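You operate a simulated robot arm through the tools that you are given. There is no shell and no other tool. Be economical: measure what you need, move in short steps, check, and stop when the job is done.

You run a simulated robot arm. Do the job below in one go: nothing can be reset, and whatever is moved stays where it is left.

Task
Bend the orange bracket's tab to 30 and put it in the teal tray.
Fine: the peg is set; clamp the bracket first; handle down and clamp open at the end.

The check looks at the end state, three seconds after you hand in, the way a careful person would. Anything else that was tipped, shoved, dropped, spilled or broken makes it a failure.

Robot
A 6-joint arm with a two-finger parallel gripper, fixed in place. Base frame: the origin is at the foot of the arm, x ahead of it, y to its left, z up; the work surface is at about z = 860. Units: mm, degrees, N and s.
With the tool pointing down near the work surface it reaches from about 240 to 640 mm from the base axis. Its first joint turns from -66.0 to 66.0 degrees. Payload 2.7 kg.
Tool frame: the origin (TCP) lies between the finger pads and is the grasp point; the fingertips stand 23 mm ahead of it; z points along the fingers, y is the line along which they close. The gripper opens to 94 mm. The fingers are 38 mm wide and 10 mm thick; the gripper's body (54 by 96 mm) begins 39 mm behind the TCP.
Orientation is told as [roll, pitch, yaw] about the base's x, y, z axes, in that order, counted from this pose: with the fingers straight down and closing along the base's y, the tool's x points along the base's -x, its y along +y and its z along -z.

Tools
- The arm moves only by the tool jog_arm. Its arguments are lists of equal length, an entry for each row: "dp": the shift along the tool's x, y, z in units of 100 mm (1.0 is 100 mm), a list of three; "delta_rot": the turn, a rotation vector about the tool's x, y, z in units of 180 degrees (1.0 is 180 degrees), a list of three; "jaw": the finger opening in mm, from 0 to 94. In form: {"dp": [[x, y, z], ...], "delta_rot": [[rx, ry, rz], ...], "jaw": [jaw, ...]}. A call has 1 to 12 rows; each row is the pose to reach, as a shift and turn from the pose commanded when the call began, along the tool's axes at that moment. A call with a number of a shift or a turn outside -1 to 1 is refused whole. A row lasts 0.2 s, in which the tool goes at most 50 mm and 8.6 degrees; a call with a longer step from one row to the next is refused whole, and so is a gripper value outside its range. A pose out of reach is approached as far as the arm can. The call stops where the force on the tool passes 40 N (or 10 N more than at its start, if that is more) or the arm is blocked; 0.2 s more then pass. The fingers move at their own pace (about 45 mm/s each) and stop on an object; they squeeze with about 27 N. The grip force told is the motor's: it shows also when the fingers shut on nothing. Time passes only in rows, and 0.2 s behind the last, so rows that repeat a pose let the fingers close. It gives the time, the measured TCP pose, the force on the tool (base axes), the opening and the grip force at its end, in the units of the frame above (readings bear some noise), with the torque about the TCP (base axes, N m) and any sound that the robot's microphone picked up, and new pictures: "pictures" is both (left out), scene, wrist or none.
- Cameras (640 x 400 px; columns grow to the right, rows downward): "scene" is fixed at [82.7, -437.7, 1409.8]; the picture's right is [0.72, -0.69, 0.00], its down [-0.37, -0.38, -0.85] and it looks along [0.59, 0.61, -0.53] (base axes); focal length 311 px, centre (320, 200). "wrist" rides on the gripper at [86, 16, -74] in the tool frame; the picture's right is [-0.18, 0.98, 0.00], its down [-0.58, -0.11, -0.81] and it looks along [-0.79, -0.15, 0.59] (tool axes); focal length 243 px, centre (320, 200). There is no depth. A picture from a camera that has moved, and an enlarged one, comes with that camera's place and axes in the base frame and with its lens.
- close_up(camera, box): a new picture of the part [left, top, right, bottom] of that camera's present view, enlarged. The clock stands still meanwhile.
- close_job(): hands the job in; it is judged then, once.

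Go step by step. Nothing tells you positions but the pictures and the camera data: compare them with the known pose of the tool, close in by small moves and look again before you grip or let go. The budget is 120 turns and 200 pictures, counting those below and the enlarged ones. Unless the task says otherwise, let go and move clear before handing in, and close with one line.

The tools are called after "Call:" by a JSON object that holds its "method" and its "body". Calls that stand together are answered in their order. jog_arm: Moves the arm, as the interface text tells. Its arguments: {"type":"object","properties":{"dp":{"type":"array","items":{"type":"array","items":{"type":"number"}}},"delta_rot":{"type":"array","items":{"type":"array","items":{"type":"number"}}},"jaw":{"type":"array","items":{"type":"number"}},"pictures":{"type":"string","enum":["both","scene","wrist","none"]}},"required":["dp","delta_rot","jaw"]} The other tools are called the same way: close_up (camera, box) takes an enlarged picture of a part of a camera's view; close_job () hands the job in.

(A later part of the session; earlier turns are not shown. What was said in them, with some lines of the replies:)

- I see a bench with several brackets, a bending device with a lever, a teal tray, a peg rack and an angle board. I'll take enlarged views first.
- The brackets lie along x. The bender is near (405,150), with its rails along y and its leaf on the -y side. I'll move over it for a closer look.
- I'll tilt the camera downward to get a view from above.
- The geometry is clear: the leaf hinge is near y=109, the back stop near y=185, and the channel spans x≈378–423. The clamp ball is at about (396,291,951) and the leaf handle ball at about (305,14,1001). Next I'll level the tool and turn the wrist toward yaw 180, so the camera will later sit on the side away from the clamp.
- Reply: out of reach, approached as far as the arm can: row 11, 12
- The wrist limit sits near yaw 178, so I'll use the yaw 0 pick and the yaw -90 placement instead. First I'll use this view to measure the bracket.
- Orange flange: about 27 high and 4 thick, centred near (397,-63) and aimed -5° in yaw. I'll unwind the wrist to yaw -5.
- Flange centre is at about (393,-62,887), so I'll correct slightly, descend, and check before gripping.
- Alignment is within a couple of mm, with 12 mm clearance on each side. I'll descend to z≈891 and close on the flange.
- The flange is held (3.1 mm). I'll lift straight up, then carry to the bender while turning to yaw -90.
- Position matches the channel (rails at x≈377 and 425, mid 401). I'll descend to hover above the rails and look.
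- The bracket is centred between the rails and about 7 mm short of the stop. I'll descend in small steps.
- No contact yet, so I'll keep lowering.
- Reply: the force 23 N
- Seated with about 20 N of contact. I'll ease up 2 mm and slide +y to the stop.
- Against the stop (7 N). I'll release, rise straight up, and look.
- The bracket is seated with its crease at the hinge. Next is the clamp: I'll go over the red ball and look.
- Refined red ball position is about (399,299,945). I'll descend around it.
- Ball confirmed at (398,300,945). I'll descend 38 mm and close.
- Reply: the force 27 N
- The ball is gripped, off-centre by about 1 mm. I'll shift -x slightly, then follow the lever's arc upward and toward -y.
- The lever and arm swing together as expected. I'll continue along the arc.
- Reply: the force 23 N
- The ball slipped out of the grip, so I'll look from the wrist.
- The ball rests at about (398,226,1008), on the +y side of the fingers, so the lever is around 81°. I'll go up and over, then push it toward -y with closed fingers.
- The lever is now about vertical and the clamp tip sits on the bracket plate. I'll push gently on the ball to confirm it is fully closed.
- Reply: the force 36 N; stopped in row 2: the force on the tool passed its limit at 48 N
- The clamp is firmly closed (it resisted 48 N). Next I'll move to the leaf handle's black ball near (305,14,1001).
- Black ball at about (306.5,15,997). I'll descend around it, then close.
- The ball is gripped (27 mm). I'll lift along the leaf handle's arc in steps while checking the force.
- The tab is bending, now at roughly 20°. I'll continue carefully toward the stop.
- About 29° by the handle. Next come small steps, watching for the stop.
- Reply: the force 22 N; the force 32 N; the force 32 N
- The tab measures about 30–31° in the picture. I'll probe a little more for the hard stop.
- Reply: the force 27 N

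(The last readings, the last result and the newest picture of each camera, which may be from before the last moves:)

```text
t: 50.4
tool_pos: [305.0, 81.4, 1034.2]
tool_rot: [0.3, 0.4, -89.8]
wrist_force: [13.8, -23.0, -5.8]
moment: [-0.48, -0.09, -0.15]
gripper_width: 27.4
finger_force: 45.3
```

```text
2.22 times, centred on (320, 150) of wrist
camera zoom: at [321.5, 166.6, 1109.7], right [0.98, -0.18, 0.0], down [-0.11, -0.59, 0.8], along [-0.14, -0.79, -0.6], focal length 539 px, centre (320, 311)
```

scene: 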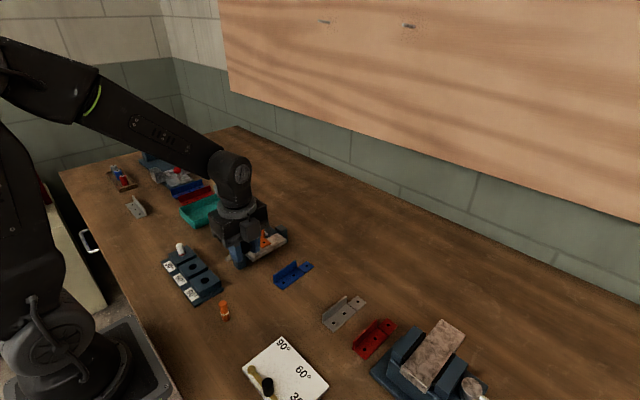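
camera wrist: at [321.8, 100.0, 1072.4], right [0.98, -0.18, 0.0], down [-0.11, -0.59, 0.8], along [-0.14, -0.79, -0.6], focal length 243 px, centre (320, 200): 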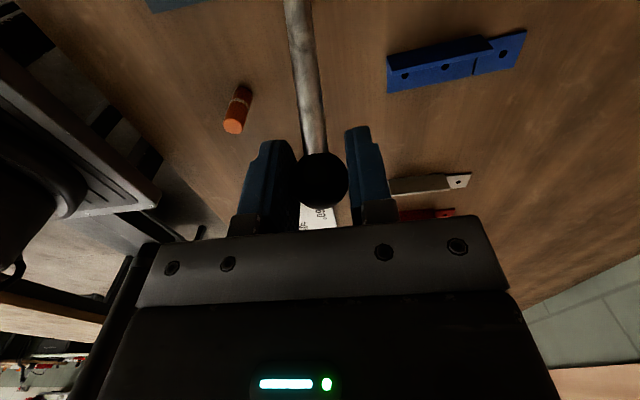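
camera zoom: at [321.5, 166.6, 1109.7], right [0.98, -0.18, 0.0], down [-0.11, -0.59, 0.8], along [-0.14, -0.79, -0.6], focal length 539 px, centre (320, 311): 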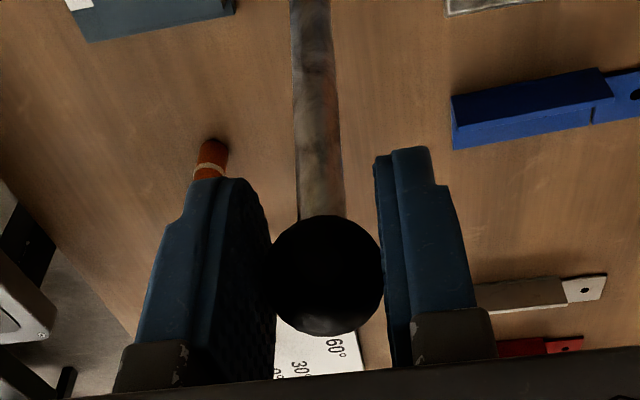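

The handle is hard against the stop (23 N reaction and no leaf movement). I'll return the handle down the same arc.

Call:
{"method": "jog_arm", "body": {"dp": [[-0.03, 0, 0.005], [-0.095, 0, 0.02], [-0.154, 0, 0.038], [-0.21, 0, 0.06], [-0.263, 0, 0.083], [-0.316, 0, 0.11], [-0.367, 0, 0.138], [-0.417, 0, 0.168], [-0.466, 0, 0.201]], "delta_rot": [[0, 0, 0], [0, 0, 0], [0, 0, 0], [0, 0, 0], [0, 0, 0], [0, 0, 0], [0, 0, 0], [0, 0, 0], [0, 0, 0]], "jaw": [22, 22, 22, 22, 22, 22, 22, 22, 22], "pictures": "none"}}

Call:
{"method": "jog_arm", "body": {"dp": [[-0.047, 0, 0.036], [-0.094, 0, 0.072], [-0.14, 0, 0.112], [-0.181, 0, 0.151]], "delta_rot": [[0, 0, 0], [0, 0, 0], [0, 0, 0], [0, 0, 0]], "jaw": [22, 22, 22, 22], "pictures": "none"}}

Call:
{"method": "close_up", "body": {"camera": "scene", "box": [190, 170, 310, 270]}}

```text
t: 52.4
tool_pos: [305.1, 37.3, 1013.2]
tool_rot: [0.2, 0.6, -90.0]
wrist_force: [-1.8, 7.4, 6.3]
moment: [1.3, -0.01, -0.05]
gripper_width: 27.7
finger_force: 45.5
```

```text
t: 53.4
tool_pos: [304.8, 18.6, 997.4]
tool_rot: [0.3, 0.7, -89.9]
wrist_force: [-10.2, 5.8, 9.0]
moment: [1.27, 0.04, -0.03]
gripper_width: 27.6
finger_force: 45.2
```

```text
4.00 times, centred on (250, 220) of scene
camera zoom: at [82.4, -437.6, 1409.9], right [0.72, -0.69, 0.0], down [-0.37, -0.38, -0.85], along [0.59, 0.61, -0.53], focal length 1245 px, centre (600, 120)
```

zoom: 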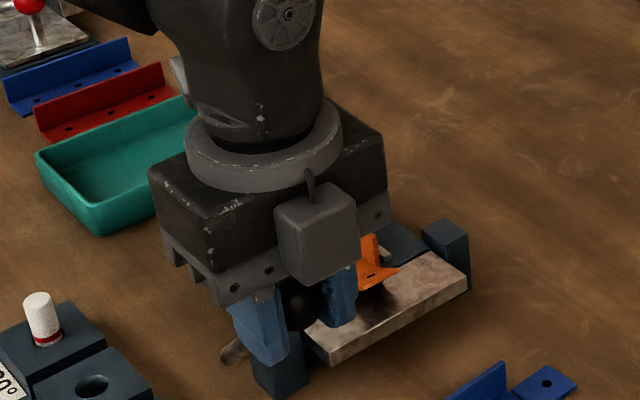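

Call:
{"method": "jog_arm", "body": {"dp": [[-0.015, 0, 0.015], [-0.03, 0, 0.03], [-0.04, 0, 0.04]], "delta_rot": [[0, 0, 0], [0, 0, 0], [0, 0, 0]], "jaw": [22, 22, 22], "pictures": "none"}}

```text
t: 54.2
tool_pos: [304.3, 15.6, 994.8]
tool_rot: [0.5, 0.7, -89.8]
wrist_force: [-13.5, 16.3, 23.8]
moment: [0.7, 0.0, -0.05]
gripper_width: 27.2
finger_force: 45.6
```

The handle is at its lower stop (it pushes back on the tool). I'll release and rise clear, then look.

Call:
{"method": "jog_arm", "body": {"dp": [[0.01, 0, -0.01], [0.01, 0, -0.01], [0.01, 0, -0.01], [0.01, 0, -0.01], [0.01, 0, -0.3], [0.01, 0, -0.7], [0.01, 0, -1.0]], "delta_rot": [[0, 0, 0], [0, 0, 0], [0, 0, 0], [0, 0, 0], [0, 0, 0], [0, 0, 0], [0, 0, 0]], "jaw": [36, 50, 56, 56, 56, 56, 56], "pictures": "both"}}

Call:
{"method": "close_up", "body": {"camera": "scene", "box": [190, 170, 310, 270]}}

Call:
{"method": "close_up", "body": {"camera": "scene", "box": [225, 205, 285, 255]}}

```text
t: 55.8
tool_pos: [303.2, 13.6, 1098.0]
tool_rot: [0.3, 0.6, -90.0]
wrist_force: [-0.8, 1.2, 0.5]
moment: [0.01, -0.01, -0.02]
gripper_width: 55.9
finger_force: 0.0
camera wrist: at [319.2, 98.4, 1174.9], right [0.98, -0.18, 0.0], down [-0.11, -0.59, 0.8], along [-0.14, -0.79, -0.6], focal length 243 px, centre (320, 200)
```

scene: 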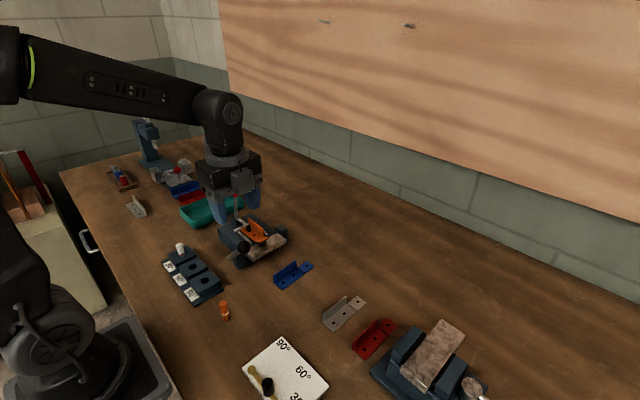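
wrist: 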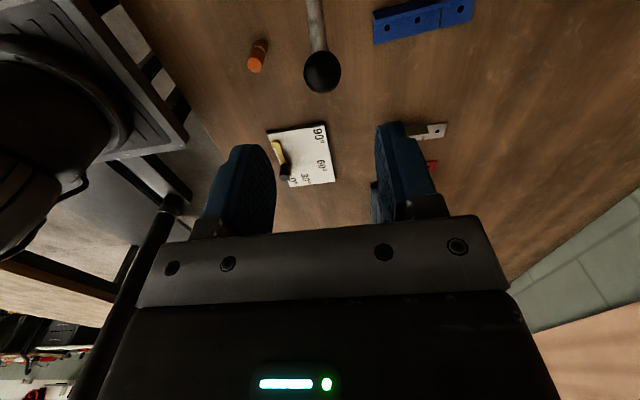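

```text
4.00 times, centred on (250, 220) of scene
camera zoom: at [82.7, -437.7, 1409.8], right [0.72, -0.69, 0.0], down [-0.37, -0.38, -0.85], along [0.59, 0.61, -0.53], focal length 1245 px, centre (600, 120)
```

zoom: 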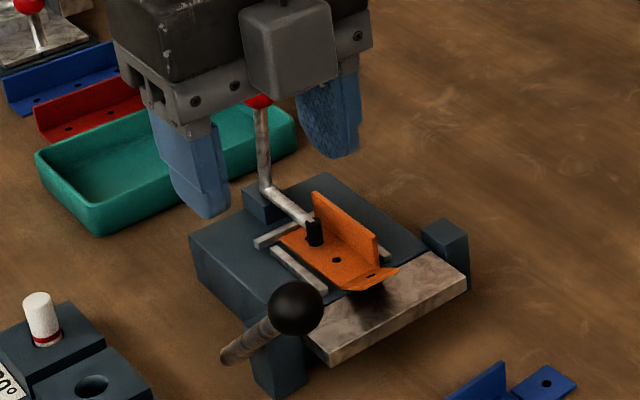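

```text
8.00 times, centred on (255, 230) of scene
camera zoom: at [82.7, -437.7, 1409.8], right [0.72, -0.69, 0.0], down [-0.37, -0.38, -0.85], along [0.59, 0.61, -0.53], focal length 2490 px, centre (840, -40)
```

zoom: 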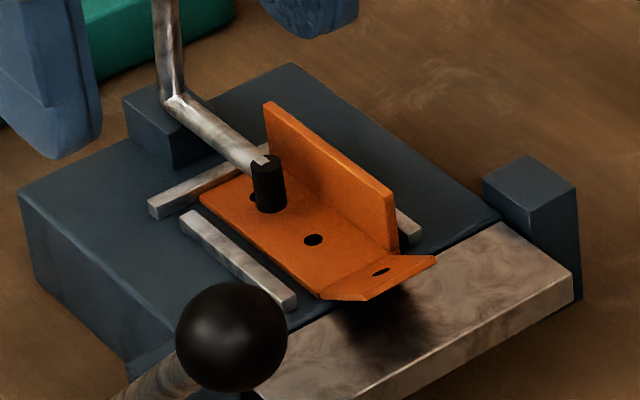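

The tab is bent, the handle is down, and there's no visible springback. Next I'll open the clamp: go over the red ball and look.

Call:
{"method": "jog_arm", "body": {"dp": [[0.3, 0.15, 0], [0.6, 0.3, 0], [0.9, 0.5, 0]], "delta_rot": [[0, 0, 0], [0, 0, 0], [0, 0, 0]], "jaw": [56, 52, 48], "pictures": "none"}}

Call:
{"method": "jog_arm", "body": {"dp": [[0.3, 0.15, 0], [0.6, 0.3, 0], [0.93, 0.45, 0]], "delta_rot": [[0, 0, 0], [0, 0, 0], [0, 0, 0]], "jaw": [48, 48, 48], "pictures": "both"}}

Call:
{"method": "close_up", "body": {"camera": "wrist", "box": [200, 0, 440, 200]}}

Call:
{"method": "close_up", "body": {"camera": "scene", "box": [190, 170, 310, 270]}}

```text
t: 56.6
tool_pos: [352.2, 105.0, 1097.5]
tool_rot: [0.4, 0.6, -89.9]
wrist_force: [-0.4, 0.3, 0.2]
moment: [-0.01, -0.01, -0.03]
gripper_width: 47.9
finger_force: 0.1
```

```text
t: 57.4
tool_pos: [399.4, 199.4, 1096.9]
tool_rot: [0.2, 0.6, -89.9]
wrist_force: [-0.5, 0.1, -0.5]
moment: [-0.02, -0.02, -0.02]
gripper_width: 47.9
finger_force: 0.1
camera wrist: at [416.0, 283.5, 1173.7], right [0.98, -0.18, 0.0], down [-0.11, -0.59, 0.8], along [-0.14, -0.79, -0.6], focal length 243 px, centre (320, 200)
```

scene: 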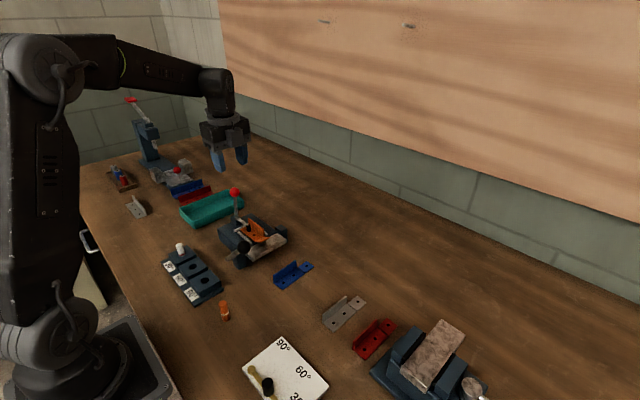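
wrist: 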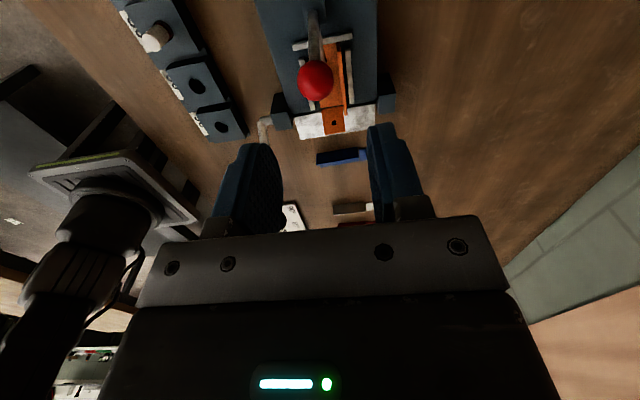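

```text
2.00 times, centred on (320, 100) of wrist
camera zoom: at [416.0, 283.5, 1173.7], right [0.98, -0.18, 0.0], down [-0.11, -0.59, 0.8], along [-0.14, -0.79, -0.6], focal length 485 px, centre (320, 400)
```

zoom: 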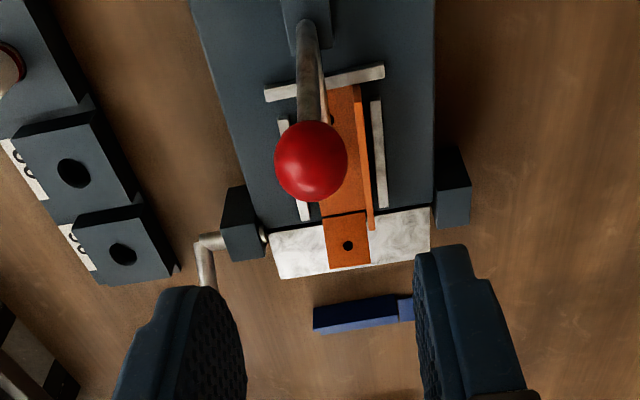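

```text
4.00 times, centred on (250, 220) of scene
camera zoom: at [82.7, -437.7, 1409.8], right [0.72, -0.69, 0.0], down [-0.37, -0.38, -0.85], along [0.59, 0.61, -0.53], focal length 1245 px, centre (600, 120)
```

zoom: 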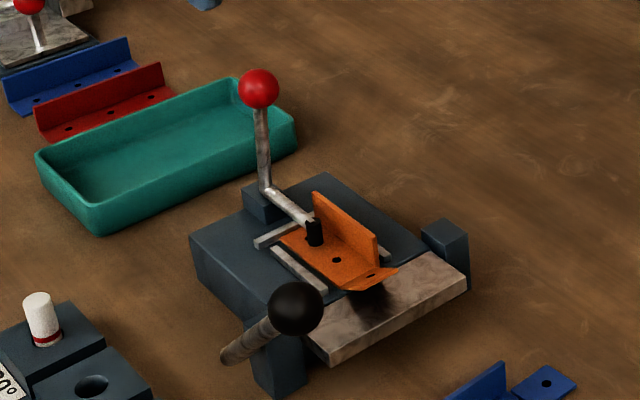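

Red ball at (399,201,1008), directly below the tool. I'll descend and grip.

Call:
{"method": "jog_arm", "body": {"dp": [[0.015, -0.005, 0.3], [0.015, -0.005, 0.6], [0.015, -0.005, 0.88], [0.015, -0.005, 0.88], [0.015, -0.005, 0.88], [0.015, -0.005, 0.88]], "delta_rot": [[0, 0, 0], [0, 0, 0], [0, 0, 0], [0, 0, 0], [0, 0, 0], [0, 0, 0]], "jaw": [48, 48, 48, 34, 20, 20], "pictures": "none"}}

Call:
{"method": "close_up", "body": {"camera": "scene", "box": [190, 150, 310, 270]}}

Call:
{"method": "close_up", "body": {"camera": "wrist", "box": [200, 60, 440, 240]}}

```text
t: 58.8
tool_pos: [397.1, 201.9, 1008.1]
tool_rot: [0.2, 0.6, -89.7]
wrist_force: [-15.9, -0.1, 1.9]
moment: [0.03, 0.07, 0.0]
gripper_width: 25.0
finger_force: 44.5
```

```text
3.33 times, centred on (250, 210) of scene
camera zoom: at [82.3, -437.7, 1409.9], right [0.72, -0.69, 0.0], down [-0.37, -0.38, -0.85], along [0.59, 0.61, -0.53], focal length 1038 px, centre (553, 167)
```

zoom: 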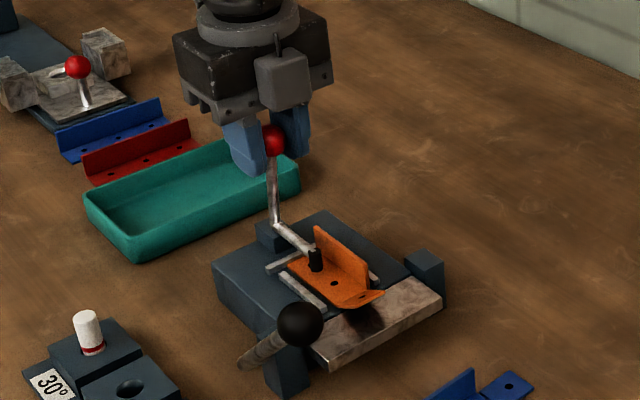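

```text
2.22 times, centred on (320, 150) of wrist
camera zoom: at [413.8, 286.7, 1083.9], right [0.98, -0.18, 0.0], down [-0.11, -0.59, 0.8], along [-0.15, -0.79, -0.6], focal length 539 px, centre (320, 311)
```

zoom: 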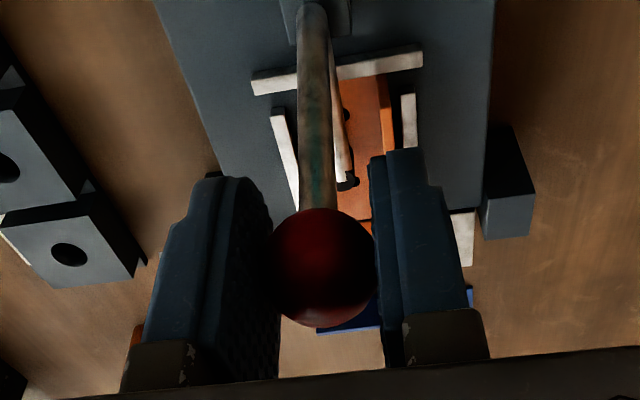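

I'll swing the lever back along its arc to open the clamp.

Call:
{"method": "jog_arm", "body": {"dp": [[0.05, -0.01, -0.005], [0.11, -0.01, -0.007], [0.17, -0.01, -0.005], [0.229, -0.01, 0.0], [0.29, -0.01, 0.01], [0.347, -0.01, 0.024]], "delta_rot": [[0, 0, 0], [0, 0, 0], [0, 0, 0], [0, 0, 0], [0, 0, 0], [0, 0, 0]], "jaw": [20, 20, 20, 20, 20, 20], "pictures": "none"}}

Call:
{"method": "close_up", "body": {"camera": "scene", "box": [190, 150, 310, 270]}}

```text
t: 60.2
tool_pos: [397.0, 233.4, 1009.1]
tool_rot: [0.3, 0.6, -89.8]
wrist_force: [-12.3, -13.2, 13.2]
moment: [-1.25, 0.05, -0.06]
gripper_width: 25.1
finger_force: 45.4
```

```text
3.33 times, centred on (250, 210) of scene
camera zoom: at [82.2, -438.1, 1409.7], right [0.72, -0.69, 0.0], down [-0.37, -0.38, -0.85], along [0.59, 0.61, -0.53], focal length 1038 px, centre (553, 167)
```

zoom: 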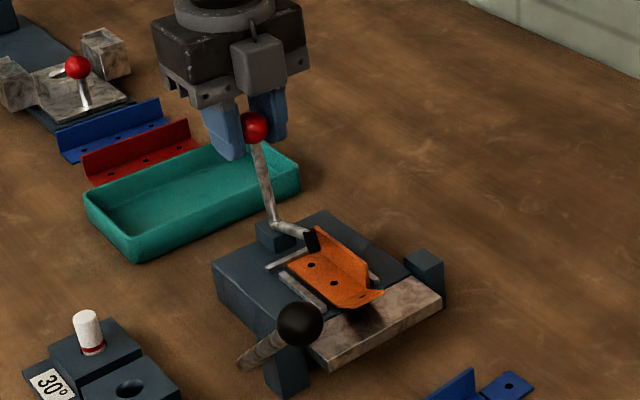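

Call:
{"method": "jog_arm", "body": {"dp": [[0.113, 0, 0.03], [0.221, 0, 0.08], [0.32, 0, 0.148], [0.41, 0, 0.227], [0.489, 0, 0.317], [0.555, 0, 0.416], [0.608, 0, 0.524], [0.638, 0, 0.606]], "delta_rot": [[0, 0, 0], [0, 0, 0], [0, 0, 0], [0, 0, 0], [0, 0, 0], [0, 0, 0], [0, 0, 0], [0, 0, 0]], "jaw": [20, 20, 20, 20, 20, 20, 20, 20], "pictures": "none"}}

Call:
{"method": "close_up", "body": {"camera": "scene", "box": [190, 150, 310, 270]}}

```text
t: 62.0
tool_pos: [397.8, 299.9, 948.5]
tool_rot: [0.3, 0.7, -89.9]
wrist_force: [-17.1, 3.9, 3.0]
moment: [-0.28, -0.3, -0.24]
gripper_width: 27.4
finger_force: 8.0
```

```text
3.33 times, centred on (250, 210) of scene
camera zoom: at [82.2, -437.6, 1409.9], right [0.72, -0.69, 0.0], down [-0.37, -0.38, -0.85], along [0.59, 0.61, -0.53], focal length 1038 px, centre (553, 167)
```

zoom: 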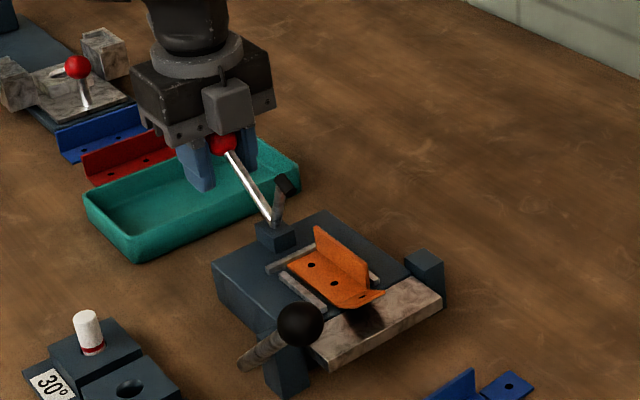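

The lever is mostly open and the ball slipped a little in the grip. I'll release, rise, and press the ball down the last bit with closed fingertips.

Call:
{"method": "jog_arm", "body": {"dp": [[0, 0, 0], [0, 0, 0], [0, 0, -0.3], [0, 0, -0.7], [0, 0, -0.9], [0, 0, -0.9]], "delta_rot": [[0, 0, 0], [0, 0, 0], [0, 0, 0], [0, 0, 0], [0, 0, 0], [0, 0, 0]], "jaw": [40, 48, 48, 48, 20, 0], "pictures": "none"}}

Call:
{"method": "close_up", "body": {"camera": "scene", "box": [190, 150, 310, 270]}}

Call:
{"method": "close_up", "body": {"camera": "wrist", "box": [200, 0, 440, 200]}}

```text
t: 63.4
tool_pos: [397.9, 297.5, 1038.3]
tool_rot: [0.2, 0.6, -89.9]
wrist_force: [-0.1, 0.3, -0.1]
moment: [-0.03, -0.02, -0.01]
gripper_width: 0.0
finger_force: 2.7
```

```text
3.33 times, centred on (250, 210) of scene
camera zoom: at [82.7, -437.7, 1409.8], right [0.72, -0.69, 0.0], down [-0.37, -0.38, -0.85], along [0.59, 0.61, -0.53], focal length 1038 px, centre (553, 167)
```

zoom: 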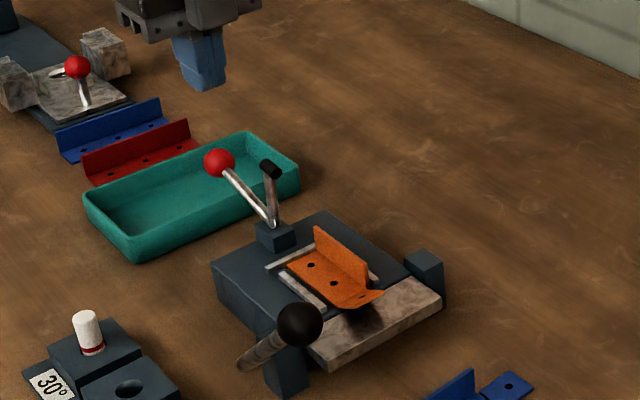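

```text
2.00 times, centred on (320, 100) of wrist
camera zoom: at [414.8, 381.8, 1114.3], right [0.98, -0.18, 0.0], down [-0.11, -0.59, 0.8], along [-0.14, -0.79, -0.6], focal length 485 px, centre (320, 400)
```

zoom: 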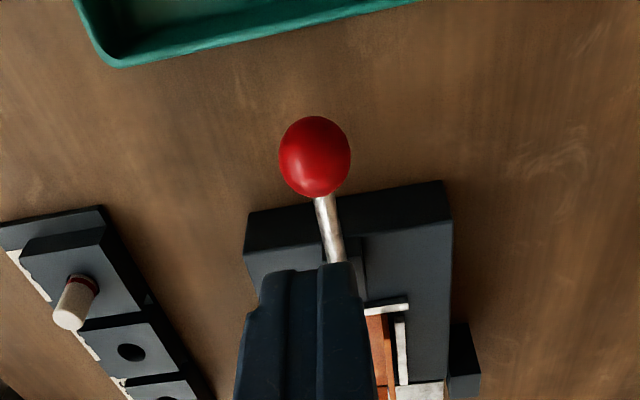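

The clamp is back in its original open position. Now I'll return above the bracket to pick it up by the flange.

Call:
{"method": "jog_arm", "body": {"dp": [[0, 0, -0.3], [-0.4, 0.05, -0.3], [-0.8, 0.1, -0.3], [-1.0, 0.16, -0.3]], "delta_rot": [[0, 0, 0], [0, 0, 0], [0, 0, 0], [0, 0, 0]], "jaw": [0, 10, 20, 20], "pictures": "none"}}

Call:
{"method": "jog_arm", "body": {"dp": [[-0.3, 0, 0], [-0.49, 0, 0], [-0.49, 0, 0.4]], "delta_rot": [[0, 0, 0], [0, 0, 0], [0, -0.003, 0]], "jaw": [20, 20, 20], "pictures": "none"}}

Call:
{"method": "close_up", "body": {"camera": "wrist", "box": [180, 0, 420, 180]}}

Call:
{"method": "close_up", "body": {"camera": "scene", "box": [190, 150, 310, 270]}}

```text
t: 64.4
tool_pos: [416.2, 195.4, 1068.4]
tool_rot: [0.4, 0.6, -89.8]
wrist_force: [-0.6, -0.2, 0.2]
moment: [0.0, 0.0, -0.02]
gripper_width: 19.9
finger_force: 0.0
```

```text
t: 65.2
tool_pos: [413.3, 148.7, 1025.6]
tool_rot: [0.4, 0.1, -89.8]
wrist_force: [0.0, 0.0, -0.1]
moment: [-0.01, -0.02, 0.01]
gripper_width: 20.0
finger_force: 0.0
```

```text
2.22 times, centred on (300, 90) of wrist
camera zoom: at [430.0, 233.6, 1099.9], right [0.98, -0.18, 0.01], down [-0.11, -0.58, 0.8], along [-0.14, -0.79, -0.59], focal length 539 px, centre (364, 444)
```

zoom: 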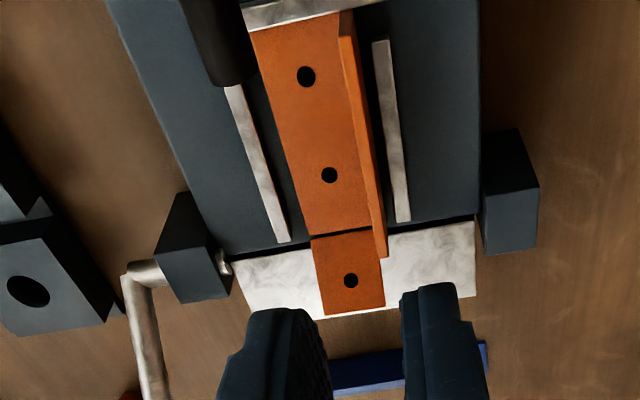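

```text
3.33 times, centred on (250, 210) of scene
camera zoom: at [82.7, -437.7, 1409.8], right [0.72, -0.69, 0.0], down [-0.37, -0.38, -0.85], along [0.59, 0.61, -0.53], focal length 1038 px, centre (553, 167)
```

zoom: 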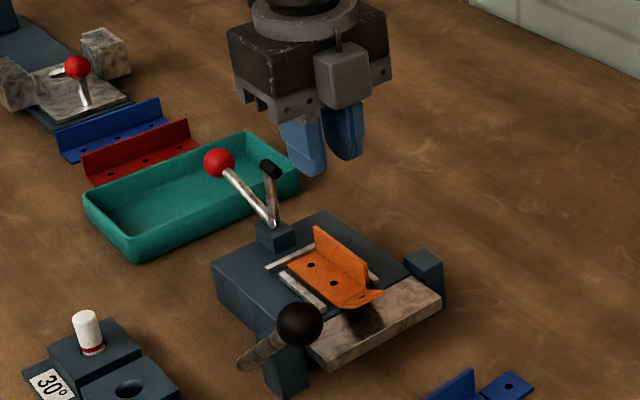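

The flange is nearly where I left it. I'll descend to z≈931 and grip.

Call:
{"method": "jog_arm", "body": {"dp": [[0, 0, 0.4], [0, 0, 0.75], [0, 0, 0.94], [0, 0, 0.94], [0, 0, 0.94], [0, 0, 0.94]], "delta_rot": [[0, 0, 0], [0, 0, 0], [0, 0, 0], [0, 0, 0], [0, 0, 0], [0, 0, 0]], "jaw": [20, 20, 20, 10, 0, 0], "pictures": "none"}}

Call:
{"method": "close_up", "body": {"camera": "wrist", "box": [180, 0, 420, 180]}}

Call:
{"method": "close_up", "body": {"camera": "scene", "box": [200, 180, 300, 260]}}

```text
t: 66.6
tool_pos: [411.5, 147.9, 933.2]
tool_rot: [0.3, 0.1, -89.8]
wrist_force: [0.1, -0.4, 0.3]
moment: [0.02, 0.0, 0.04]
gripper_width: 2.7
finger_force: 26.9
```

```text
2.22 times, centred on (300, 90) of wrist
camera zoom: at [428.8, 234.1, 1008.1], right [0.98, -0.18, 0.0], down [-0.11, -0.58, 0.8], along [-0.14, -0.79, -0.59], focal length 539 px, centre (364, 444)
```

zoom: 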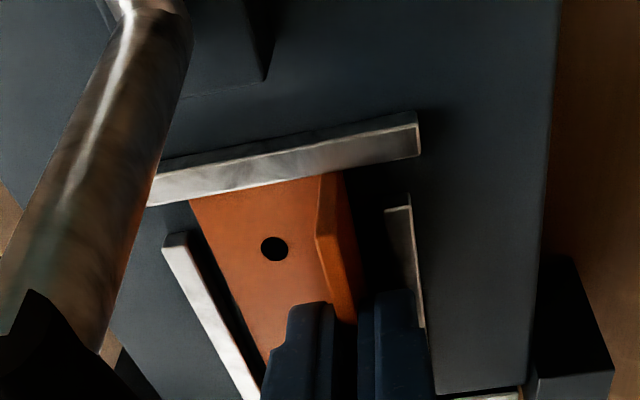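

```text
5.00 times, centred on (250, 220) of scene
camera zoom: at [82.7, -437.7, 1409.8], right [0.72, -0.69, 0.0], down [-0.37, -0.38, -0.85], along [0.59, 0.61, -0.53], focal length 1556 px, centre (670, 100)
```

zoom: 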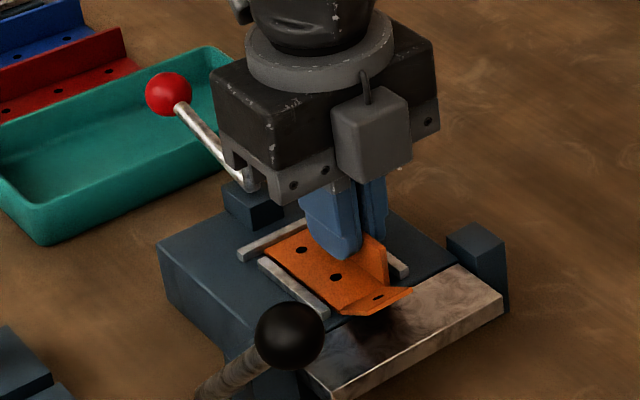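

Gripped. I'll lift clear of the clamp and check.

Call:
{"method": "jog_arm", "body": {"dp": [[0, 0, -0.1], [-0.02, 0, -0.4], [-0.02, 0, -0.8], [-0.02, 0, -1.0]], "delta_rot": [[0, 0, 0], [0, 0, 0], [0, 0, 0], [0, 0, 0]], "jaw": [0, 0, 0, 0], "pictures": "none"}}

Call:
{"method": "jog_arm", "body": {"dp": [[0, 0, -0.4], [0, 0.02, -0.7], [0, 0.02, -0.7], [0, 0.02, -0.7], [0, 0.02, -0.7], [0, 0.02, -0.7], [0, 0.02, -0.7], [0, 0.02, -0.7], [0, 0.02, -0.7], [0, 0.02, -0.7], [0, 0.02, -0.7], [0, 0.02, -0.7]], "delta_rot": [[0, 0, 0], [0, 0, -0.045], [0, 0, -0.09], [0, 0, -0.135], [0, 0, -0.18], [0, 0, -0.225], [0, 0, -0.27], [0, 0, -0.315], [0, 0, -0.36], [0, 0, -0.405], [0, 0, -0.45], [0, 0, -0.495]], "jaw": [0, 0, 0, 0, 0, 0, 0, 0, 0, 0, 0, 0], "pictures": "both"}}

Call:
{"method": "close_up", "body": {"camera": "scene", "box": [190, 130, 310, 230]}}

```text
t: 67.6
tool_pos: [409.7, 145.7, 1032.2]
tool_rot: [0.3, 0.1, -90.0]
wrist_force: [-0.2, -0.7, 0.3]
moment: [0.02, -0.01, -0.04]
gripper_width: 3.2
finger_force: 27.4
```

```text
t: 70.2
tool_pos: [415.7, 146.8, 1101.7]
tool_rot: [0.1, -0.3, -0.5]
wrist_force: [0.4, 0.3, -0.1]
moment: [0.01, -0.01, 0.0]
gripper_width: 2.7
finger_force: 26.7
camera wrist: at [330.1, 162.9, 1176.5], right [0.19, 0.98, 0.0], down [0.58, -0.12, 0.81], along [0.79, -0.16, -0.59], focal length 243 px, centre (320, 200)
```

scene: 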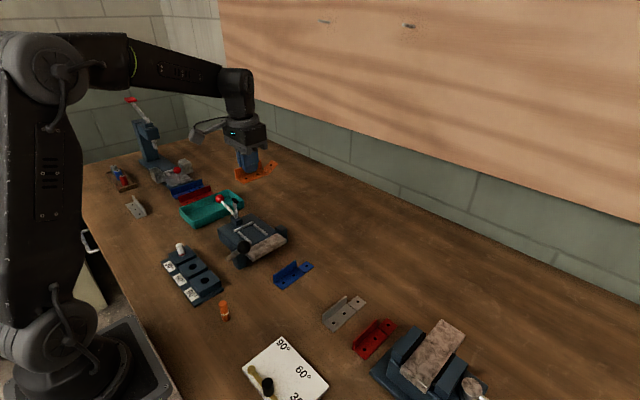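
wrist: 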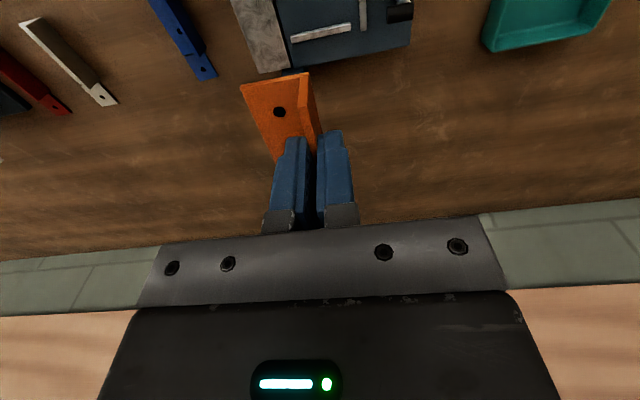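

```text
4.00 times, centred on (250, 180) of scene
camera zoom: at [82.7, -437.7, 1409.8], right [0.72, -0.69, 0.0], down [-0.37, -0.38, -0.85], along [0.59, 0.61, -0.53], focal length 1245 px, centre (600, 280)
```

zoom: 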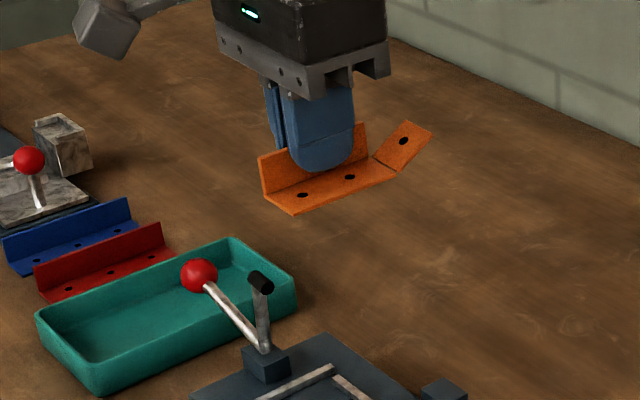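

The bracket is held with its tab bent up about 30°. Carrying it to the tray.

Call:
{"method": "jog_arm", "body": {"dp": [[0.1, 0.35, 0], [0.2, 0.7, 0], [0.3, 1.0, 0]], "delta_rot": [[0, 0, 0], [0, 0, 0], [0, 0, 0]], "jaw": [0, 0, 0], "pictures": "none"}}

Call:
{"method": "jog_arm", "body": {"dp": [[0, 0.4, 0], [0, 0.8, 0], [0, 1.0, 0]], "delta_rot": [[0, 0, 0], [0, 0, 0], [0, 0, 0]], "jaw": [0, 0, 0], "pictures": "both"}}

Call:
{"method": "close_up", "body": {"camera": "scene", "box": [140, 110, 280, 250]}}

```text
t: 71.0
tool_pos: [386.3, 248.2, 1103.0]
tool_rot: [0.1, -0.2, -0.8]
wrist_force: [-0.6, -0.5, -0.4]
moment: [-0.03, 0.01, -0.03]
gripper_width: 3.1
finger_force: 27.2
```

```text
t: 71.8
tool_pos: [385.8, 348.1, 1103.3]
tool_rot: [0.2, -0.3, -0.7]
wrist_force: [0.4, 0.4, 0.6]
moment: [0.0, -0.02, -0.01]
gripper_width: 2.9
finger_force: 27.0
camera wrist: at [300.5, 364.7, 1178.3], right [0.2, 0.98, 0.0], down [0.58, -0.12, 0.81], along [0.79, -0.16, -0.59], focal length 243 px, centre (320, 200)
```

scene: 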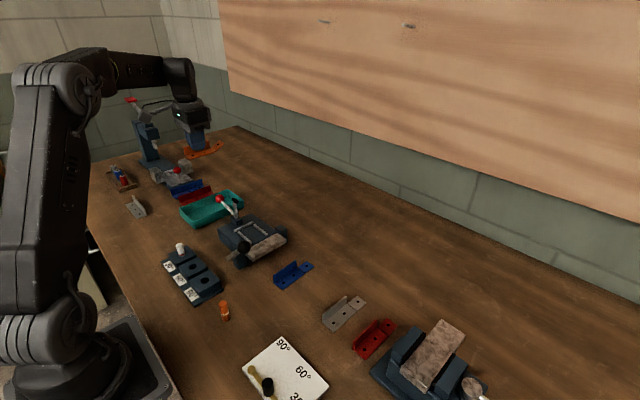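
wrist: 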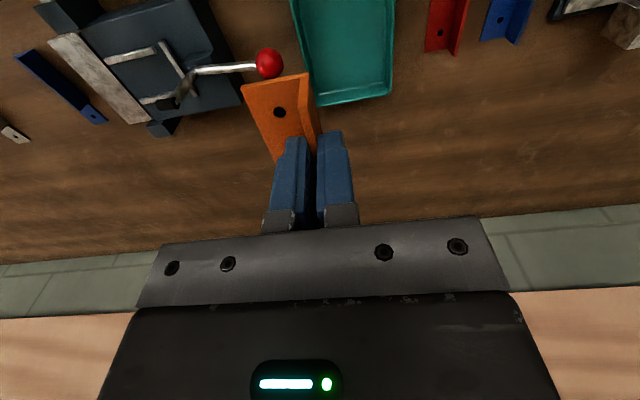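

```text
2.86 times, centred on (210, 180) of scene
camera zoom: at [82.7, -437.7, 1409.8], right [0.72, -0.69, 0.0], down [-0.37, -0.38, -0.85], along [0.59, 0.61, -0.53], focal length 889 px, centre (634, 257)
```

zoom: 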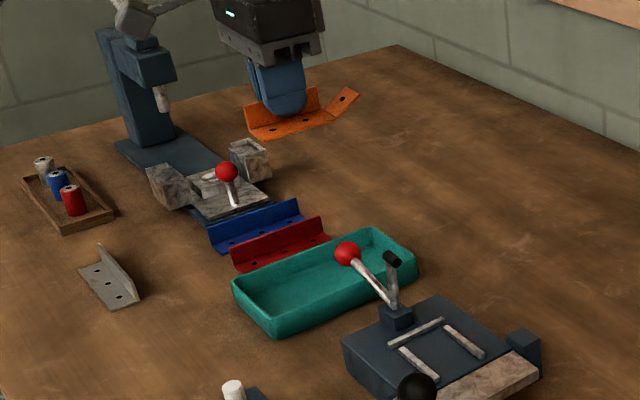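

Tray rim spans about x 325–485 and y 325–419, so the target TCP is (390,385). I'll move there and descend partway.

Call:
{"method": "jog_arm", "body": {"dp": [[-0.04, 0.37, 0], [-0.04, 0.37, 0.4], [-0.04, 0.37, 0.8], [-0.04, 0.37, 1.0]], "delta_rot": [[0, 0, 0], [0, 0, 0], [0, 0, 0], [0, 0, 0]], "jaw": [0, 0, 0, 0], "pictures": "both"}}

Call:
{"method": "close_up", "body": {"camera": "scene", "box": [150, 130, 270, 240]}}

```text
t: 72.8
tool_pos: [389.3, 384.8, 1001.7]
tool_rot: [0.2, -0.3, -0.9]
wrist_force: [0.3, -0.4, -1.8]
moment: [0.0, 0.03, -0.02]
gripper_width: 3.1
finger_force: 27.0
camera wrist: at [304.2, 400.8, 1076.7], right [0.2, 0.98, 0.0], down [0.58, -0.12, 0.81], along [0.79, -0.16, -0.59], focal length 243 px, centre (320, 200)
```

scene: 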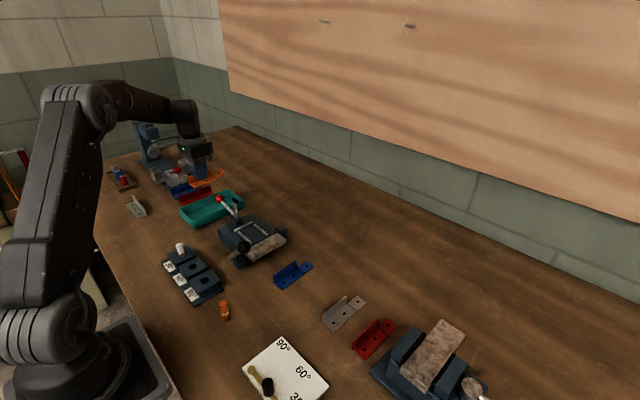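
wrist: 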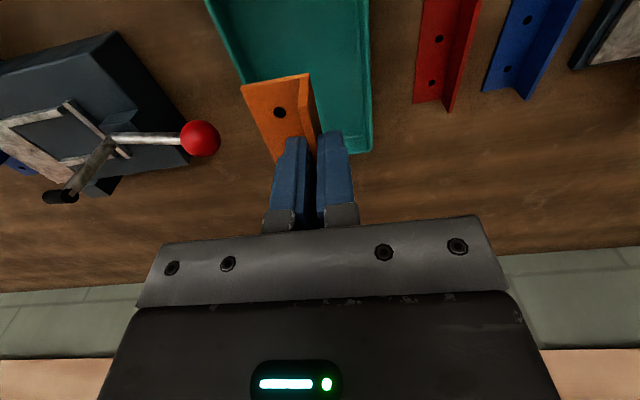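

```text
3.64 times, centred on (210, 185) of scene
camera zoom: at [82.8, -437.7, 1409.8], right [0.72, -0.69, 0.0], down [-0.37, -0.38, -0.85], along [0.59, 0.61, -0.53], focal length 1132 px, centre (720, 254)
```

zoom: 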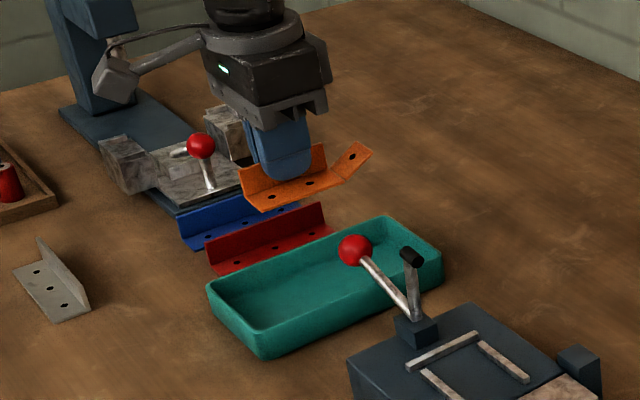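

Centred well. I'll descend toward the tray floor.

Call:
{"method": "jog_arm", "body": {"dp": [[0, -0.02, 0.3], [0, -0.02, 0.6], [0, -0.02, 0.8]], "delta_rot": [[0, 0, 0], [0, 0, 0], [0, 0, 0]], "jaw": [0, 0, 0], "pictures": "both"}}

Call:
{"method": "close_up", "body": {"camera": "scene", "box": [150, 130, 270, 240]}}

```text
t: 73.6
tool_pos: [393.8, 384.0, 919.8]
tool_rot: [0.1, -0.2, -0.7]
wrist_force: [-0.9, 0.6, 0.2]
moment: [0.01, -0.04, 0.0]
gripper_width: 2.7
finger_force: 26.7
camera wrist: at [309.0, 399.8, 994.3], right [0.2, 0.98, 0.0], down [0.58, -0.12, 0.81], along [0.79, -0.16, -0.59], focal length 243 px, centre (320, 200)
```

scene: 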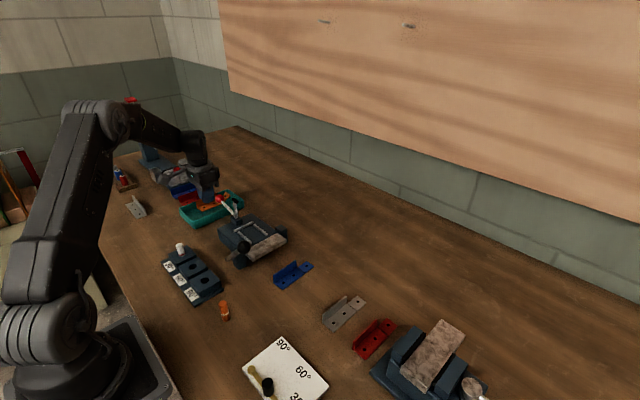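
wrist: 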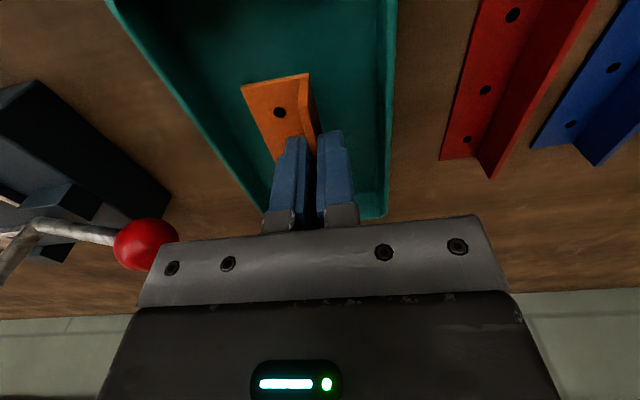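

```text
3.64 times, centred on (210, 185) of scene
camera zoom: at [82.7, -437.7, 1409.8], right [0.72, -0.69, 0.0], down [-0.37, -0.38, -0.85], along [0.59, 0.61, -0.53], focal length 1132 px, centre (720, 254)
```

zoom: 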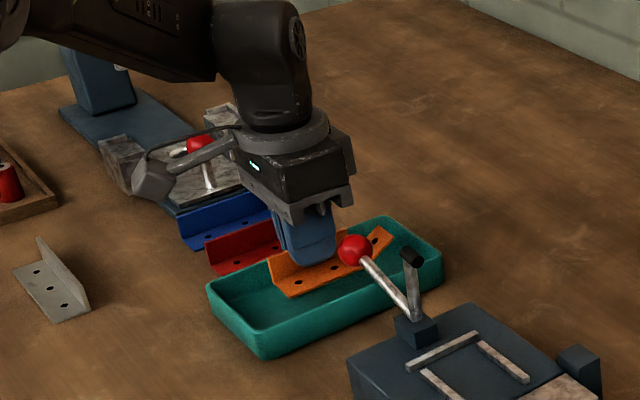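

Call:
{"method": "jog_arm", "body": {"dp": [[0, 0, 0.1], [0, 0, 0.18], [0, 0, 0.21]], "delta_rot": [[0, 0, 0], [0, 0, 0], [0, 0, 0]], "jaw": [0, 0, 0], "pictures": "none"}}

Call:
{"method": "jog_arm", "body": {"dp": [[0, 0, 0.01], [0, 0, 0.02]], "delta_rot": [[0, 0, 0], [0, 0, 0]], "jaw": [0, 0], "pictures": "none"}}

```text
t: 74.4
tool_pos: [394.5, 383.0, 901.3]
tool_rot: [0.1, -0.3, -0.7]
wrist_force: [-0.3, -0.4, -0.8]
moment: [-0.02, -0.01, 0.0]
gripper_width: 3.0
finger_force: 27.1
```

```text
t: 75.0
tool_pos: [395.0, 381.9, 899.1]
tool_rot: [0.1, -0.3, -0.6]
wrist_force: [-0.7, 0.0, 0.3]
moment: [-0.01, 0.0, 0.0]
gripper_width: 3.1
finger_force: 27.2
```

Call:
{"method": "jog_arm", "body": {"dp": [[0, 0, 0.01], [0, 0, 0.02], [0, 0, 0.03]], "delta_rot": [[0, 0, 0], [0, 0, 0], [0, 0, 0]], "jaw": [0, 0, 0], "pictures": "none"}}

Call:
{"method": "jog_arm", "body": {"dp": [[0, 0, 0.01], [0, 0, 0.015]], "delta_rot": [[0, 0, 0], [0, 0, 0]], "jaw": [0, 0], "pictures": "none"}}

Call:
{"method": "close_up", "body": {"camera": "scene", "box": [160, 150, 270, 240]}}

```text
t: 75.8
tool_pos: [394.3, 382.6, 898.0]
tool_rot: [0.3, -0.5, -0.7]
wrist_force: [-2.9, -2.3, 14.0]
moment: [-0.19, 0.59, 0.03]
gripper_width: 3.2
finger_force: 27.0
```

```text
t: 76.4
tool_pos: [394.8, 383.7, 896.9]
tool_rot: [0.3, -0.5, -0.7]
wrist_force: [-4.6, -0.1, 21.6]
moment: [-0.13, 0.15, -0.01]
gripper_width: 3.1
finger_force: 27.3
```

```text
4.44 times, centred on (215, 195) of scene
camera zoom: at [82.3, -438.0, 1409.8], right [0.72, -0.69, 0.0], down [-0.37, -0.38, -0.85], along [0.59, 0.61, -0.53], focal length 1383 px, centre (787, 222)
```

zoom: 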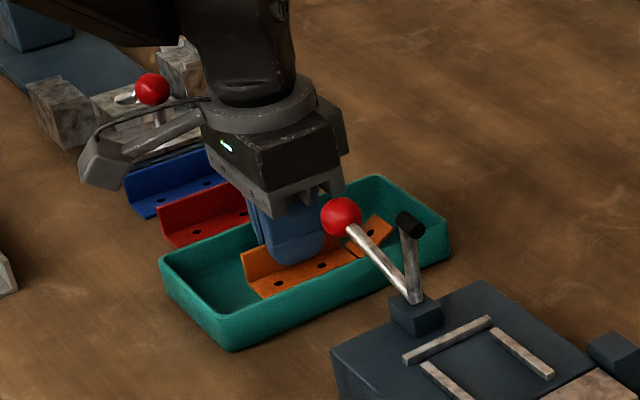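

Resting on the tray floor (contact ~20 N). I'll ease up slightly, open, and rise clear.

Call:
{"method": "jog_arm", "body": {"dp": [[0, 0, -0.01], [0, 0, -0.01], [0, 0, -0.01], [0, 0, -0.01], [0, 0, -0.1], [0, 0, -0.4], [0, 0, -0.8], [0, 0, -1.0]], "delta_rot": [[0, 0, 0], [0, 0, 0], [0, 0, 0], [0, 0, 0], [0, 0, 0], [0, 0, 0], [0, 0, 0], [0, 0, 0]], "jaw": [8, 16, 20, 20, 20, 20, 20, 20], "pictures": "none"}}

Call:
{"method": "jog_arm", "body": {"dp": [[0, 0, -0.4], [0, 0, -0.8], [0.3, 0, -1.0], [0.6, 0, -1.0]], "delta_rot": [[0, 0, 0], [0, 0, 0], [0, 0, 0], [0, 0, 0]], "jaw": [20, 20, 20, 20], "pictures": "both"}}

Call:
{"method": "close_up", "body": {"camera": "scene", "box": [170, 170, 300, 270]}}

Call:
{"method": "close_up", "body": {"camera": "scene", "box": [175, 180, 250, 235]}}

```text
t: 78.2
tool_pos: [394.3, 381.4, 995.6]
tool_rot: [0.1, -0.2, -0.7]
wrist_force: [1.0, 0.3, 0.1]
moment: [0.01, 0.01, 0.02]
gripper_width: 20.0
finger_force: 0.1
```

```text
t: 79.2
tool_pos: [332.9, 384.6, 1096.0]
tool_rot: [0.1, -0.4, -0.7]
wrist_force: [-1.3, -1.3, -0.3]
moment: [-0.04, -0.04, 0.01]
gripper_width: 20.2
finger_force: 0.1
camera wrist: at [247.5, 399.9, 1169.5], right [0.2, 0.98, 0.0], down [0.58, -0.12, 0.81], along [0.79, -0.16, -0.59], focal length 243 px, centre (320, 200)
```

scene: 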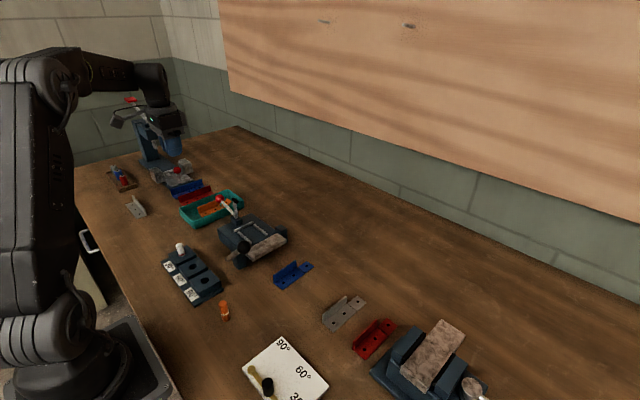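
wrist: 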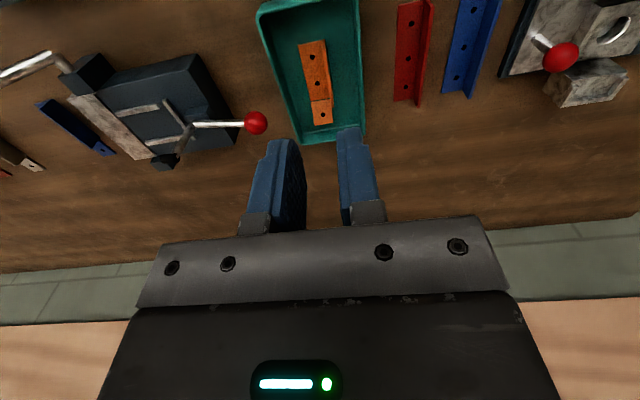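

```text
4.00 times, centred on (235, 220) of scene
camera zoom: at [82.7, -437.7, 1409.8], right [0.72, -0.69, 0.0], down [-0.37, -0.38, -0.85], along [0.59, 0.61, -0.53], focal length 1245 px, centre (660, 120)
```

zoom: 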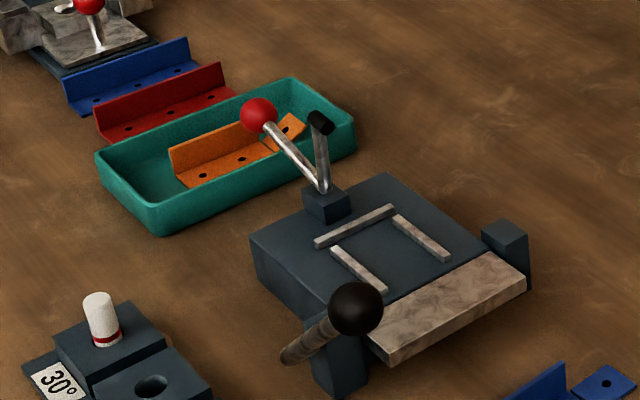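

```text
7.27 times, centred on (212, 208) of scene
camera zoom: at [82.7, -437.7, 1409.8], right [0.72, -0.69, 0.0], down [-0.37, -0.38, -0.85], along [0.59, 0.61, -0.53], focal length 2264 px, centre (1102, 146)
```

zoom: 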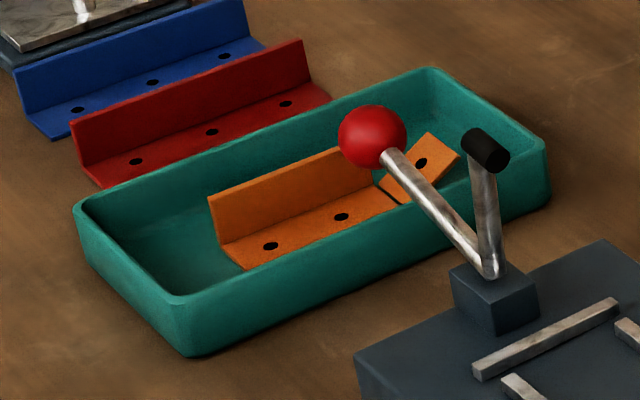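

Everything looks in place. I'll take one more close view of the tab to check its angle.

Call:
{"method": "close_up", "body": {"camera": "scene", "box": [212, 193, 236, 208]}}

Call:
{"method": "close_up", "body": {"camera": "wrist", "box": [280, 30, 360, 140]}}

```text
16.00 times, centred on (224, 200) of scene
camera zoom: at [82.7, -437.7, 1409.8], right [0.72, -0.69, 0.0], down [-0.37, -0.38, -0.85], along [0.59, 0.61, -0.53], focal length 4980 px, centre (1856, 192)
```

zoom: 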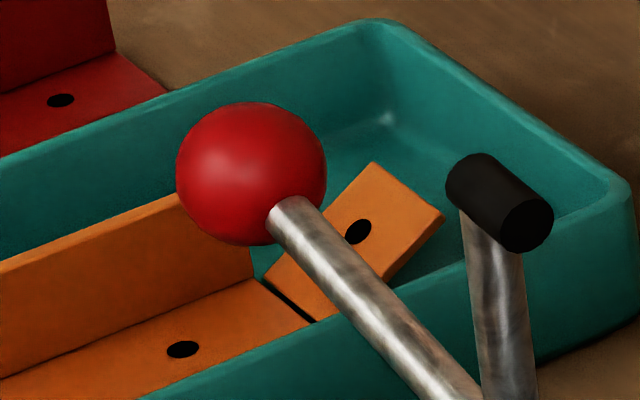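

```text
3.64 times, centred on (320, 85) of wrist
camera zoom: at [247.5, 399.9, 1169.5], right [0.2, 0.98, 0.0], down [0.58, -0.12, 0.81], along [0.79, -0.16, -0.59], focal length 882 px, centre (320, 618)
```

zoom: 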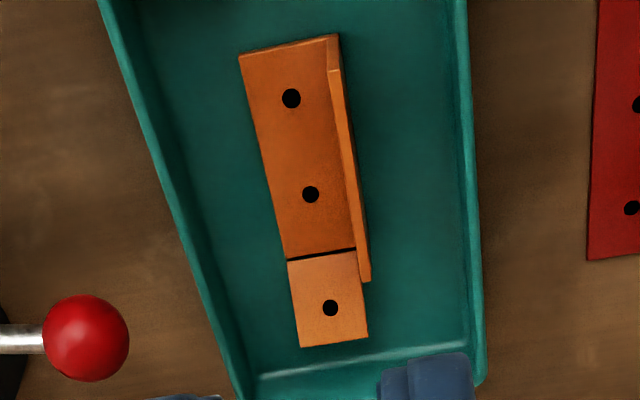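

The tab measures about 29–30°, and the bracket lies flat in the teal tray. The bender handle is down, the clamp is open, the peg is untouched, and the arm is clear, so I'm handing in.

Call:
{"method": "close_job", "body": {}}

```text
The job is handed in.
```

The orange bracket's tab is bent to about 30° (29–30° as measured from the pictures), and the bracket lies flat in the teal tray, with the handle down, the clamp open and the peg untouched.
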